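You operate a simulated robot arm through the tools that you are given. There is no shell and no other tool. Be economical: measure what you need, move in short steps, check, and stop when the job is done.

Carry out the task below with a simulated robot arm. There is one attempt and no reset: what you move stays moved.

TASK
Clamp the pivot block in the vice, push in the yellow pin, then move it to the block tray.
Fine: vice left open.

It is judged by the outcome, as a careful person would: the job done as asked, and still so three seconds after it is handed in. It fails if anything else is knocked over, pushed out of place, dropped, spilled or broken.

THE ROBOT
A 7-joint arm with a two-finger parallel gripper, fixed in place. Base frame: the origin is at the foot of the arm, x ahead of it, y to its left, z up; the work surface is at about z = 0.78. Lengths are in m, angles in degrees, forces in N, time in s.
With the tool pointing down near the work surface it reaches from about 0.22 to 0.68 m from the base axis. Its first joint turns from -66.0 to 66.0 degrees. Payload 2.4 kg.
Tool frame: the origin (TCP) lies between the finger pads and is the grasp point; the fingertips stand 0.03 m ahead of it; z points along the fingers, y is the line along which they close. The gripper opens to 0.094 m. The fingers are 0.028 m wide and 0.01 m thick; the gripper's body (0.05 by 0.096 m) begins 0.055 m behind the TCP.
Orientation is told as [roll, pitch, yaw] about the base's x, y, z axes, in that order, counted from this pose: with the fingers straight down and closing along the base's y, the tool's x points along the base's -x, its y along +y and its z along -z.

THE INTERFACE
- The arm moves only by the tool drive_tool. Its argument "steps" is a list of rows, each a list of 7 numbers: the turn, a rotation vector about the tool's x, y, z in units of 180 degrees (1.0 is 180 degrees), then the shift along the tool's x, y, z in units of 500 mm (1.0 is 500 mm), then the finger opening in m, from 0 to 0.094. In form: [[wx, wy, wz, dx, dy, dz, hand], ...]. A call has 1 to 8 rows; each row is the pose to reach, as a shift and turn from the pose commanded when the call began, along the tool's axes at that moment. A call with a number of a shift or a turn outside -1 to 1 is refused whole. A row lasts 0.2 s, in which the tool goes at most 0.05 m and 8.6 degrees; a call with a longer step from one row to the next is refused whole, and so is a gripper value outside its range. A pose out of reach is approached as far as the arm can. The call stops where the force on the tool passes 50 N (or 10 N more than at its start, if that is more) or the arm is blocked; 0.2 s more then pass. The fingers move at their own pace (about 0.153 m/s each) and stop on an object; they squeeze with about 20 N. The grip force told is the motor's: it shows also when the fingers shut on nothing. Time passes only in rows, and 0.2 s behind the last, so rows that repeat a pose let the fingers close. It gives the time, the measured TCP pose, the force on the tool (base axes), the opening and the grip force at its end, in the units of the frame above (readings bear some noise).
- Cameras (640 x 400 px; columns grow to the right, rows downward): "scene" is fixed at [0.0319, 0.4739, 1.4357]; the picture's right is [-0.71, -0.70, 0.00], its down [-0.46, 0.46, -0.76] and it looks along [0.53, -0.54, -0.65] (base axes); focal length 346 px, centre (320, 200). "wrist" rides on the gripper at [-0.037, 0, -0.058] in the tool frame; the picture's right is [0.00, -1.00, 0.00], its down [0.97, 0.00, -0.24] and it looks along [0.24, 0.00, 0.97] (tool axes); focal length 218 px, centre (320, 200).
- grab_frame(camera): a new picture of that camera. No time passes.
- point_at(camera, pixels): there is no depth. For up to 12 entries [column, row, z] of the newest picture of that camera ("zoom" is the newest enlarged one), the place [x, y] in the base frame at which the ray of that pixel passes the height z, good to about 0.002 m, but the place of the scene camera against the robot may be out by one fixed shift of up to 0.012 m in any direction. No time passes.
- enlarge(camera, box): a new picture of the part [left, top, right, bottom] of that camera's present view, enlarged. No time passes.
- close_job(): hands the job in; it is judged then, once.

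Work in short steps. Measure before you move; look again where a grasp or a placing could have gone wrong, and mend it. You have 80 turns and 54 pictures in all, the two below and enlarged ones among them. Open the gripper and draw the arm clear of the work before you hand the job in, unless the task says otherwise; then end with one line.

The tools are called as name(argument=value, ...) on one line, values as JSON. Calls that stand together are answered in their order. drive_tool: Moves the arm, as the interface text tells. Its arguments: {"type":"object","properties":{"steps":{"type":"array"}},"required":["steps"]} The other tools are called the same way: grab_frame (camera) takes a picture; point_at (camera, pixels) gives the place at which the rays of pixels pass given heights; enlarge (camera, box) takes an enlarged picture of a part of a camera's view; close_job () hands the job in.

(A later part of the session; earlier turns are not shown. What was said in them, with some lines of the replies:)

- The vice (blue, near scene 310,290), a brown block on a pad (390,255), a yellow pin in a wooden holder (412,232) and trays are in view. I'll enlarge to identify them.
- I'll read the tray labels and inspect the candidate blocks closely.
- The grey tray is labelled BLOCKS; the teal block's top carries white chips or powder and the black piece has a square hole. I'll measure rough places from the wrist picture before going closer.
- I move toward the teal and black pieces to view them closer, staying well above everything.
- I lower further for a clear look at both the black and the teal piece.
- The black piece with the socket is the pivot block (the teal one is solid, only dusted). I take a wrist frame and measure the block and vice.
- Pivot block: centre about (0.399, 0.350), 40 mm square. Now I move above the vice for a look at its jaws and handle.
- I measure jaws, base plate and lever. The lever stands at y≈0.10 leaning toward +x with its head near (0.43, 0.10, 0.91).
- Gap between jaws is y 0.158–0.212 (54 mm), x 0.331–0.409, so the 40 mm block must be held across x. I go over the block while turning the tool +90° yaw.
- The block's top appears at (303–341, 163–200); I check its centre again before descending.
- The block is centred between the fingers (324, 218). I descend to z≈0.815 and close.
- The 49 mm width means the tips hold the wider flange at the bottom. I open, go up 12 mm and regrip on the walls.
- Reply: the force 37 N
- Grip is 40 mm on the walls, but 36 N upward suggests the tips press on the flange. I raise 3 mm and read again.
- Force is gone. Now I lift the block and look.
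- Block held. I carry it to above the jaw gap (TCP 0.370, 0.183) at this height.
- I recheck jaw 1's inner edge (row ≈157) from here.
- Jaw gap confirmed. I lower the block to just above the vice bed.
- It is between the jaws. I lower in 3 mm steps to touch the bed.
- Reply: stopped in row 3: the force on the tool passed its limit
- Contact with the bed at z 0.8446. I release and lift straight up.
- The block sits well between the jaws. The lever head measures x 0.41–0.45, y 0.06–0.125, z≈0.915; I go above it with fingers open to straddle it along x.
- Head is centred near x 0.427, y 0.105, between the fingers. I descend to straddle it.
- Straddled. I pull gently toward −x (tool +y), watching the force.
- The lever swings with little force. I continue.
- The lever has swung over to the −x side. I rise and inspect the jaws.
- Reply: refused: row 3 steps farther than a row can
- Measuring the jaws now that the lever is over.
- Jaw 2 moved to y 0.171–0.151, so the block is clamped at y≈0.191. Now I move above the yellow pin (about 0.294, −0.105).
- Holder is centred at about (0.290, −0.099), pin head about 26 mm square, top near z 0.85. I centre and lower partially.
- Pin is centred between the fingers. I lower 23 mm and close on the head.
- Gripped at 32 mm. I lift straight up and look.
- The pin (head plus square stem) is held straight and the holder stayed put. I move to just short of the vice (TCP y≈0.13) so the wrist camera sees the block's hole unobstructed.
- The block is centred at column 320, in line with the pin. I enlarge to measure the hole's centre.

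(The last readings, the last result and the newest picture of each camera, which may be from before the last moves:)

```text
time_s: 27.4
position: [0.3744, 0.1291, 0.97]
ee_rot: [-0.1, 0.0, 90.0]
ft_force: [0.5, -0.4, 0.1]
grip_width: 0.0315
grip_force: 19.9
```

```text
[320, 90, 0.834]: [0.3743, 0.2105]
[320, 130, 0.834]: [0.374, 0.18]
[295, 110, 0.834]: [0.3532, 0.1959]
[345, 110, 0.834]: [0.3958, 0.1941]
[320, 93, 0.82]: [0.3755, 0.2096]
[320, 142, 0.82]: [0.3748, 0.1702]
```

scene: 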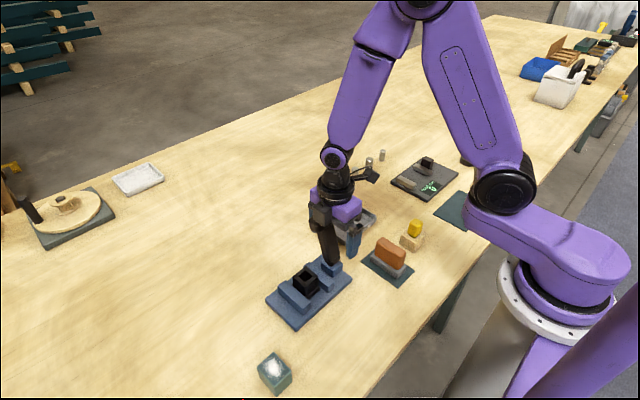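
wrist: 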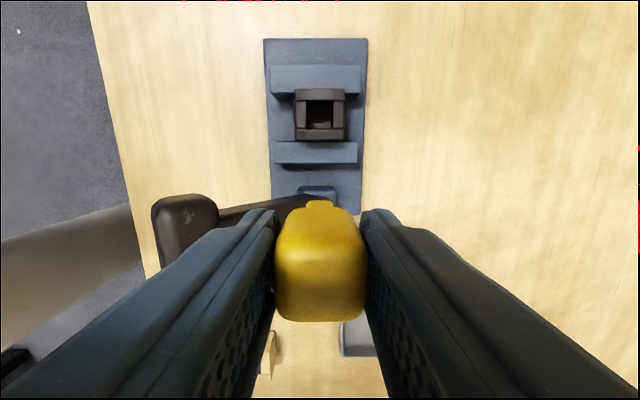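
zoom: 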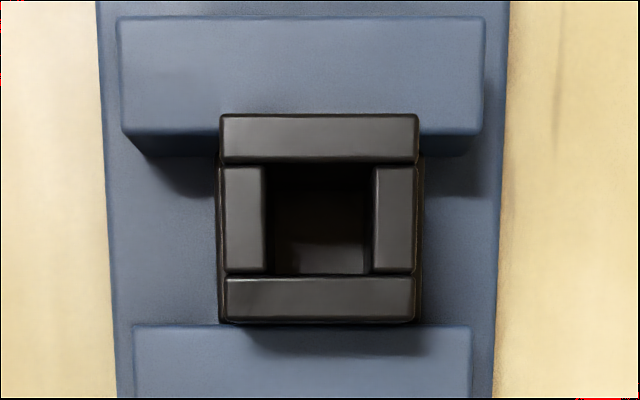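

Relative to the TCP the hole is +0.0624 m in y and 0 in x. I move over it and lower to z≈0.91, keeping the stem tip above the hole.

drive_tool(steps=[[0, 0, 0, -0.0624, 0, 0, 0.015], [0, 0, 0, -0.1248, 0, 0, 0.015], [0, 0, 0, -0.1248, 0, 0.06, 0.015], [0, 0, 0, -0.1248, 0, 0.116, 0.015], [0, 0, 0, -0.1248, 0, 0.116, 0.015]])

enlarge(camera="scene", box=[270, 220, 350, 310])

```text
time_s: 28.6
position: [0.3747, 0.1941, 0.9134]
ee_rot: [-0.2, 0.0, 89.9]
ft_force: [0.2, -0.1, -0.5]
grip_width: 0.0315
grip_force: 19.7
```

```text
4.44 times, centred on (310, 265) of scene
```

zoom: 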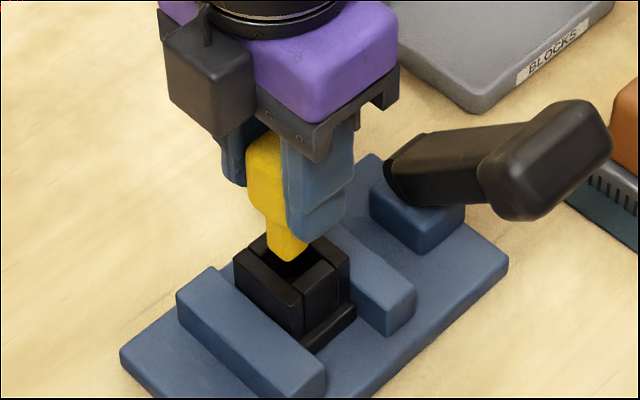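

The stem looks aligned over the hole. I lower slowly.

drive_tool(steps=[[0, 0, 0, 0, 0, 0.01, 0.015], [0, 0, 0, 0, 0, 0.02, 0.015], [0, 0, 0, 0, 0, 0.03, 0.015], [0, 0, 0, 0, 0, 0.04, 0.015], [0, 0, 0, 0, 0, 0.05, 0.015], [0, 0, 0, 0, 0, 0.06, 0.015]])

```text
time_s: 30.0
position: [0.3731, 0.1937, 0.8838]
ee_rot: [-0.1, -0.1, 90.0]
ft_force: [0.2, -0.8, -0.3]
grip_width: 0.0318
grip_force: 20.3
```

drive_tool(steps=[[0, 0, 0, 0, 0, 0.008, 0.015], [0, 0, 0, 0, 0, 0.016, 0.015], [0, 0, 0, 0, 0, 0.024, 0.015], [0, 0, 0, 0, 0, 0.032, 0.015], [0, 0, 0, 0, 0, 0.04, 0.015]])

enlarge(camera="scene", box=[270, 220, 350, 310])

```text
time_s: 31.1
position: [0.3729, 0.195, 0.8701]
ee_rot: [-0.1, -0.1, 89.9]
ft_force: [-5.9, -2.2, 18.1]
grip_width: 0.0318
grip_force: 20.2
stopped in row 5: the force on the tool passed its limit (the readings are from after the stop); the commanded pose is now the measured one
```

```text
4.44 times, centred on (310, 265) of scene
```

zoom: 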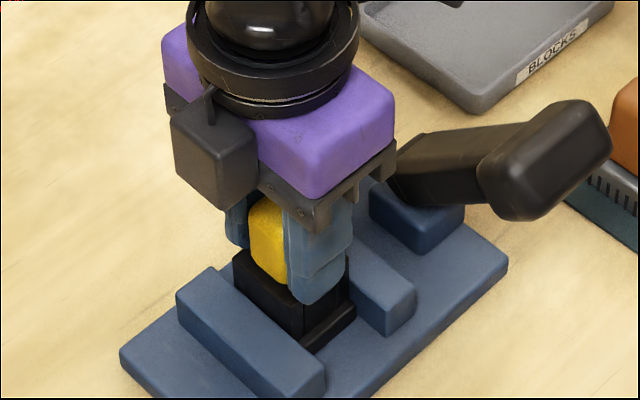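

Contact at z 0.870, where the head bottom is expected to meet the block. I release, rise a little and look.

drive_tool(steps=[[0, 0, 0, 0, 0, 0, 0.06], [0, 0, 0, 0, 0, 0, 0.06], [0, 0, 0, 0, 0, -0.04, 0.06], [0, 0, 0, 0, 0, -0.1, 0.06]])

enlarge(camera="scene", box=[270, 220, 350, 310])

```text
time_s: 32.1
position: [0.3729, 0.1956, 0.9193]
ee_rot: [0.0, -0.1, 90.1]
ft_force: [0.0, 0.0, -0.6]
grip_width: 0.0601
grip_force: 0.2
```

```text
4.44 times, centred on (310, 265) of scene
```

zoom: 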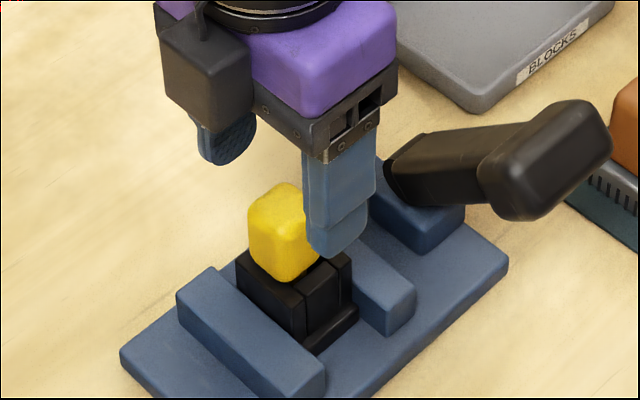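

The pin is in with its head at the block. I'll close the fingers above it and press down on the head to make sure it's fully home.

drive_tool(steps=[[0, 0, 0, 0, 0, -0.04, 0.06], [0, 0, 0, 0.006, 0, -0.06, 0.0], [0, 0, 0, 0.006, 0, -0.06, 0.0], [0, 0, 0, 0.006, 0, 0.0, 0.0], [0, 0, 0, 0.006, 0, 0.012, 0.0], [0, 0, 0, 0.006, 0, 0.02, 0.0], [0, 0, 0, 0.006, 0, 0.028, 0.0], [0, 0, 0, 0.006, 0, 0.034, 0.0]])

```text
time_s: 33.7
position: [0.3743, 0.1919, 0.9083]
ee_rot: [-0.2, -0.2, 90.0]
ft_force: [-5.4, -3.5, 19.6]
grip_width: 0.0
grip_force: 20.2
stopped in row 7: the force on the tool passed its limit (the readings are from after the stop); the commanded pose is now the measured one
```

Head top is at about z 0.878. I press once more to see whether it yields.

drive_tool(steps=[[0, 0, 0, 0, 0, 0.002, 0.0], [0, 0, 0, 0, 0, 0.004, 0.0], [0, 0, 0, 0, 0, 0.006, 0.0], [0, 0, 0, 0, 0, 0.008, 0.0], [0, 0, 0, 0, 0, 0.01, 0.0], [0, 0, 0, 0, 0, 0.012, 0.0]])

```text
time_s: 34.3
position: [0.3746, 0.192, 0.9104]
ee_rot: [-0.3, -0.1, 90.0]
ft_force: [-5.7, -2.7, 18.7]
grip_width: 0.0
grip_force: 20.5
stopped in row 3: the force on the tool passed its limit (the readings are from after the stop); the commanded pose is now the measured one
```

It is firm. I rise, and take one tight picture to confirm the seating.

drive_tool(steps=[[0, 0, 0, 0, 0, -0.08, 0.0], [0, 0, 0, 0.04, 0, -0.16, 0.03], [0, 0, 0, 0.1, 0.04, -0.18, 0.06], [0, 0, 0, 0.16, 0.1, -0.18, 0.09]])

enlarge(camera="scene", box=[282, 235, 346, 300])

```text
time_s: 35.3
position: [0.3228, 0.1119, 0.9982]
ee_rot: [-0.4, -0.3, 90.0]
ft_force: [0.4, 0.4, -0.5]
grip_width: 0.0901
grip_force: 0.0
```

```text
6.15 times, centred on (314, 268) of scene
```

zoom: 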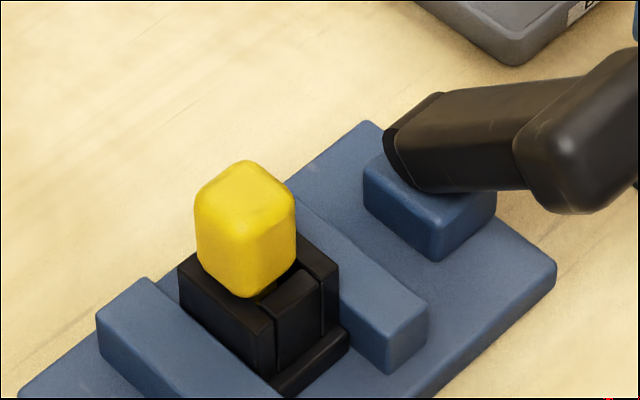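

The pin's head sits on the block. Now I open the vice: the lever head is near (0.30, 0.10, 0.91), so I straddle it again.

drive_tool(steps=[[0, 0, 0, 0.01, 0.045, 0, 0.092], [0, 0, 0, 0.012, 0.045, 0.06, 0.092], [0, 0, 0, 0.012, 0.045, 0.12, 0.092], [0, 0, 0, 0.012, 0.045, 0.164, 0.092]])

drive_tool(steps=[[0, 0, 0, 0, -0.04, 0, 0.092], [0, 0, 0, 0, -0.07, 0, 0.092], [0, 0, 0, 0, -0.1, 0, 0.092], [0, 0, 0, 0, -0.13, 0, 0.092], [0, 0, 0, 0, -0.16, 0, 0.092], [0, 0, 0, 0, -0.19, 0, 0.092], [0, 0, 0, 0, -0.22, 0, 0.092], [0, 0, 0, 0, -0.245, 0, 0.092]])

grab_frame(camera="wrist")

```text
time_s: 36.3
position: [0.3008, 0.1061, 0.9159]
ee_rot: [-0.4, -0.3, 89.9]
ft_force: [-0.1, -0.6, -0.2]
grip_width: 0.0919
grip_force: 0.0
```

```text
time_s: 37.0
position: [0.3313, 0.1052, 0.9153]
ee_rot: [1.1, 0.6, 90.0]
ft_force: [-7.9, 4.3, 4.6]
grip_width: 0.0939
grip_force: 1.3
stopped in row 3: the force on the tool passed its limit (the readings are from after the stop); the commanded pose is now the measured one
```

```text
5 pictures are left
```

wrist: 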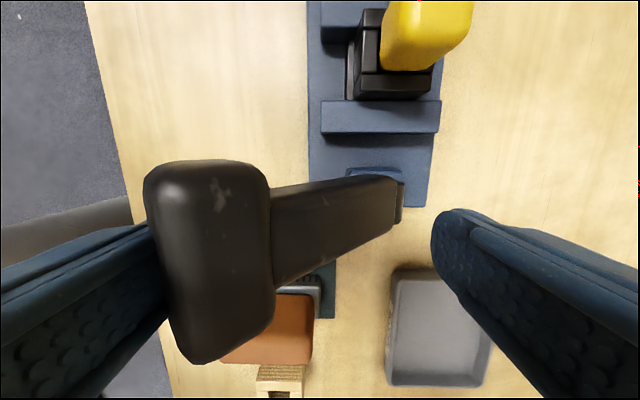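

The lever resisted when pushed fast (head still at about x 0.295). I push again slowly along its arc: +x with a little rise.

drive_tool(steps=[[0, 0, 0, 0, -0.003, -0.002, 0.094], [0, 0, 0, 0, -0.006, -0.004, 0.094], [0, 0, 0, 0, -0.01, -0.006, 0.094], [0, 0, 0, 0, -0.014, -0.008, 0.094], [0, 0, 0, 0, -0.018, -0.01, 0.094], [0, 0, 0, 0, -0.022, -0.012, 0.094], [0, 0, 0, 0, -0.026, -0.014, 0.094], [0, 0, 0, 0, -0.03, -0.016, 0.094]])

```text
time_s: 38.1
position: [0.3374, 0.1038, 0.9198]
ee_rot: [1.7, 1.0, 90.1]
ft_force: [-8.7, 2.9, 4.5]
grip_width: 0.0938
grip_force: 0.0
stopped in row 5: the force on the tool passed its limit (the readings are from after the stop); the commanded pose is now the measured one
```

It moved about 6 mm before stopping. I continue with the same slow push.

drive_tool(steps=[[0, 0, 0, 0, -0.002, -0.001, 0.094], [0, 0, 0, 0, -0.004, -0.002, 0.094], [0, 0, 0, 0, -0.006, -0.004, 0.094], [0, 0, 0, 0, -0.008, -0.005, 0.094], [0, 0, 0, 0, -0.01, -0.006, 0.094], [0, 0, 0, 0, -0.012, -0.007, 0.094], [0, 0, 0, 0, -0.014, -0.008, 0.094], [0, 0, 0, 0, -0.016, -0.009, 0.094]])

enlarge(camera="scene", box=[280, 200, 390, 310])

```text
time_s: 39.9
position: [0.3435, 0.104, 0.9237]
ee_rot: [1.9, 1.0, 90.0]
ft_force: [-25.7, 6.2, 27.9]
grip_width: 0.0937
grip_force: 0.4
```

```text
3.64 times, centred on (335, 255) of scene
```

zoom: 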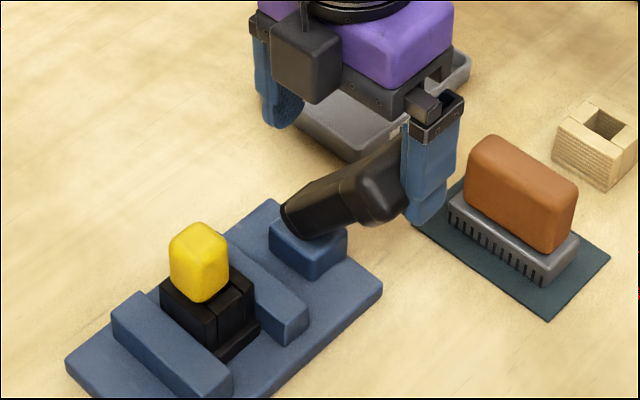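

The push went onto the head's top face (force up and −x), so I was pressing along the lever. I back off, go lower so the fingertip is under the head, and straighten the tool.

drive_tool(steps=[[0, 0, 0, 0, 0.03, 0, 0.094], [0.0056, 0.0106, 0, 0, 0.07, 0, 0.094], [0.0056, 0.0106, 0, 0, 0.092, 0.0, 0.094], [0.0056, 0.0106, 0, 0, 0.092, 0.03, 0.094], [0.0056, 0.0106, 0, 0, 0.092, 0.056, 0.094], [0.0056, 0.0106, 0, 0, 0.092, 0.07, 0.094]])

```text
time_s: 41.4
position: [0.3064, 0.1064, 0.8925]
ee_rot: [-0.6, 1.7, 89.5]
ft_force: [4.4, -1.2, 1.6]
grip_width: 0.0942
grip_force: 0.0
stopped in row 6: the force on the tool passed its limit (the readings are from after the stop); the commanded pose is now the measured one
```

Contact stopped me at x 0.306; I look once.

grab_frame(camera="wrist")

```text
3 pictures are left
```

wrist: 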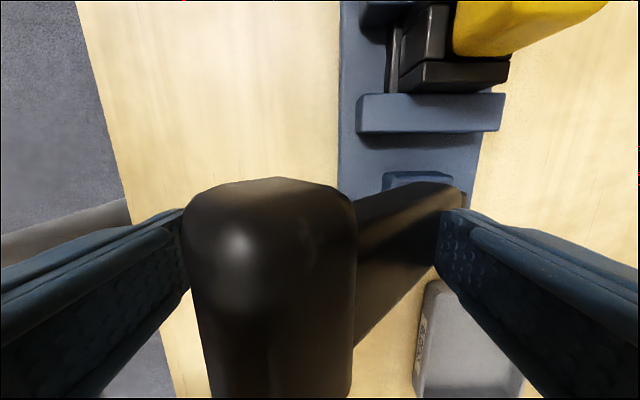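

The right fingertip touched the shaft, while the left one is already beside the head and lower than before. I now push +x and up along the arc, slowly.

drive_tool(steps=[[0, 0, 0, 0, -0.01, 0, 0.094], [0, 0, 0, 0, -0.018, -0.003, 0.094], [0, 0, 0, 0, -0.026, -0.006, 0.094], [0, 0, 0, 0, -0.034, -0.01, 0.094], [0, 0, 0, 0, -0.042, -0.014, 0.094], [0, 0, 0, 0, -0.05, -0.018, 0.094], [0, 0, 0, 0, -0.058, -0.022, 0.094], [0, 0, 0, 0, -0.066, -0.026, 0.094]])

```text
time_s: 43.2
position: [0.3378, 0.1076, 0.9067]
ee_rot: [-0.5, 1.9, 89.6]
ft_force: [-6.1, -0.5, 2.4]
grip_width: 0.0942
grip_force: 0.1
```

It moves freely at 6 N. I continue along the arc.

drive_tool(steps=[[0, 0, 0, 0, -0.014, -0.006, 0.094], [0, 0, 0, 0, -0.028, -0.011, 0.094], [0, 0, 0, 0, -0.042, -0.016, 0.094], [0, 0, 0, 0, -0.056, -0.02, 0.094], [0, 0, 0, 0, -0.07, -0.023, 0.094], [0, 0, 0, 0, -0.084, -0.025, 0.094], [0, 0, 0, 0, -0.098, -0.026, 0.094], [0, 0, 0, 0, -0.112, -0.026, 0.094]])

```text
time_s: 45.0
position: [0.3939, 0.1076, 0.9211]
ee_rot: [-0.5, 1.8, 89.7]
ft_force: [0.0, -0.2, -0.2]
grip_width: 0.0942
grip_force: 0.0
```

drive_tool(steps=[[0, 0, 0, 0, -0.02, 0, 0.094], [0, 0, 0, 0, -0.04, 0, 0.094], [0, 0, 0, 0, -0.06, 0, 0.094], [0, 0, 0, 0, -0.08, 0, 0.094], [0, 0, 0, 0, -0.1, 0, 0.094]])

drive_tool(steps=[[0, 0, 0, 0, 0, -0.08, 0.094], [-0.006, -0.003, 0, 0, 0, -0.16, 0.094]])

```text
time_s: 46.2
position: [0.4426, 0.1077, 0.9199]
ee_rot: [-0.2, 1.9, 89.6]
ft_force: [-7.9, -0.4, 1.0]
grip_width: 0.094
grip_force: 0.1
```

```text
time_s: 46.8
position: [0.4444, 0.1115, 1.0007]
ee_rot: [0.6, 1.2, 89.5]
ft_force: [-1.2, -0.7, 0.4]
grip_width: 0.0937
grip_force: 0.0
```

The lever appears to be back. I straighten the tool and move above the block to check jaws and alignment.

drive_tool(steps=[[-0.0067, 0.0033, -0.0025, -0.05, 0.045, 0, 0.094], [-0.0067, 0.0033, -0.0025, -0.1, 0.09, 0, 0.094], [-0.0067, 0.0033, -0.0025, -0.16, 0.14, 0, 0.09], [-0.0067, 0.0033, -0.0025, -0.16, 0.14, 0, 0.07]])

grab_frame(camera="wrist")

```text
time_s: 47.8
position: [0.3718, 0.191, 0.9985]
ee_rot: [1.9, 1.8, 90.0]
ft_force: [1.5, -0.2, -0.1]
grip_width: 0.0698
grip_force: 0.1
```

```text
2 pictures are left
```

wrist: 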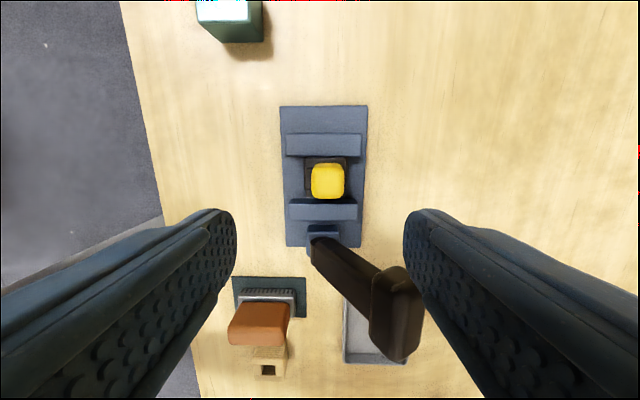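

Vice is open (lever leaning +x again, jaw back). I correct the tool tilt (roll 1.9°, pitch 1.8°) and align at (0.3745, 0.189).

drive_tool(steps=[[0.0106, -0.01, 0, 0.004, -0.005, 0, 0.064], [0.0106, -0.01, 0, 0.004, -0.005, 0, 0.064]])

```text
time_s: 48.4
position: [0.3756, 0.1873, 0.9981]
ee_rot: [-0.1, 0.0, 89.9]
ft_force: [0.4, 0.7, -0.2]
grip_width: 0.0638
grip_force: 0.1
```

Level now. I descend over the pin and block to z≈0.847 and close on the block walls.

drive_tool(steps=[[0, 0, 0, 0, 0, 0.08, 0.064], [0, 0, 0, 0, 0, 0.16, 0.064], [0, 0, 0, 0, 0, 0.22, 0.064], [0, 0, 0, 0, 0, 0.27, 0.064], [0, 0, 0, 0, 0, 0.3, 0.064], [0, 0, 0, 0, 0, 0.3, 0.02], [0, 0, 0, 0, 0, 0.3, 0.02], [0, 0, 0, 0, 0, 0.3, 0.02]])

```text
time_s: 50.2
position: [0.3762, 0.1885, 0.8487]
ee_rot: [0.0, 0.0, 90.0]
ft_force: [-0.2, -0.2, -0.8]
grip_width: 0.0399
grip_force: 19.5
```

Gripped on the walls at 40 mm. I lift slowly, then high enough to clear the lever.

drive_tool(steps=[[0, 0, 0, 0, 0, -0.02, 0.02], [0, 0, 0, 0, 0, -0.06, 0.02], [0, 0, 0, 0, 0, -0.12, 0.02], [0, 0, 0, 0, 0, -0.18, 0.02], [0, 0, 0, 0, 0, -0.24, 0.02], [0, 0, 0, 0, 0, -0.3, 0.02], [0, 0, 0, 0, 0, -0.36, 0.02]])

```text
time_s: 51.8
position: [0.376, 0.1879, 1.0296]
ee_rot: [0.0, 0.0, 90.0]
ft_force: [-0.3, 0.2, -1.1]
grip_width: 0.0394
grip_force: 20.1
```

I carry it over to above the tray centre (0.450, −0.044).

drive_tool(steps=[[0, 0, 0, 0.077, -0.0247, 0, 0.02], [0, 0, 0, 0.154, -0.0493, 0, 0.02], [0, 0, 0, 0.232, -0.074, 0, 0.02], [0, 0, 0, 0.309, -0.0987, 0, 0.02], [0, 0, 0, 0.386, -0.1233, 0, 0.02], [0, 0, 0, 0.464, -0.148, 0, 0.02], [0, 0, 0, 0.464, -0.148, 0.09, 0.02], [0, 0, 0, 0.464, -0.148, 0.16, 0.02]])

grab_frame(camera="scene")

```text
time_s: 53.6
position: [0.4505, -0.0429, 0.948]
ee_rot: [0.0, 0.0, 90.0]
ft_force: [0.7, 0.1, -1.0]
grip_width: 0.0398
grip_force: 20.1
```

```text
1 pictures are left
```

scene: 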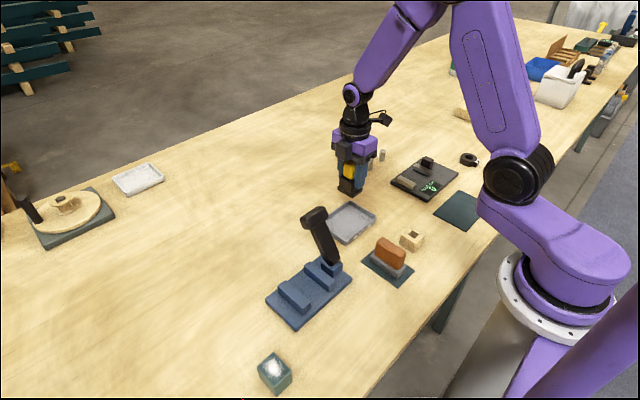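

Block and pin are in hand over the tray. I lower, then slow down until contact.

drive_tool(steps=[[0, 0, 0, 0, 0, 0.08, 0.02], [0, 0, 0, 0, 0, 0.15, 0.02], [0, 0, 0, 0, 0, 0.19, 0.02], [0, 0, 0, 0, 0, 0.204, 0.02], [0, 0, 0, 0, 0, 0.21, 0.02], [0, 0, 0, 0, 0, 0.216, 0.02], [0, 0, 0, 0, 0, 0.222, 0.02], [0, 0, 0, 0, 0, 0.228, 0.02]])

```text
time_s: 55.4
position: [0.4508, -0.0436, 0.8352]
ee_rot: [-0.1, 0.0, 90.1]
ft_force: [-3.0, -0.8, 16.3]
grip_width: 0.04
grip_force: 20.2
```

Contact with the tray floor (16 N at z 0.835). I release and withdraw straight up.

drive_tool(steps=[[0, 0, 0, 0, 0, -0.001, 0.06], [0, 0, 0, 0, 0, -0.001, 0.06], [0, 0, 0, 0, 0, -0.05, 0.06], [0, 0, 0, 0, 0, -0.12, 0.06], [0, 0, 0, 0, 0, -0.2, 0.06], [0, 0, 0, 0, 0, -0.29, 0.06], [0, 0, 0, 0, 0, -0.38, 0.06]])

grab_frame(camera="wrist")

```text
time_s: 57.0
position: [0.4516, -0.043, 1.0259]
ee_rot: [0.1, -0.1, 90.2]
ft_force: [-0.3, 0.6, 0.4]
grip_width: 0.0601
grip_force: 0.0
```

```text
0 pictures are left
```

wrist: 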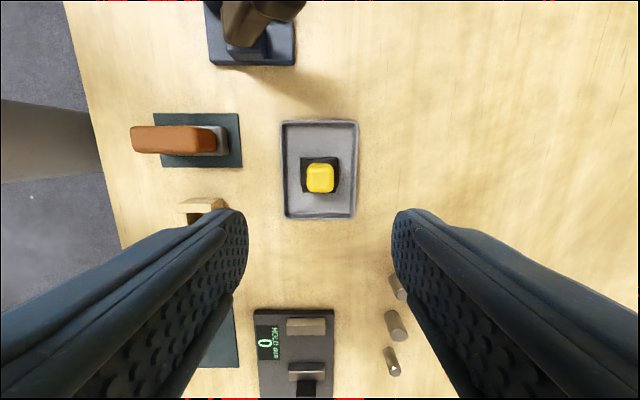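

The block with its pin stands upright in the middle of the BLOCKS tray at (320, 175), and the gripper is open and clear. I hand the job in.

close_job()

```text
The job is handed in.
```

I clamped the pivot block in the vice, pushed the yellow pin in, and moved the block with its pin to the BLOCKS tray. The vice is left open, and the gripper is open and clear of the work.
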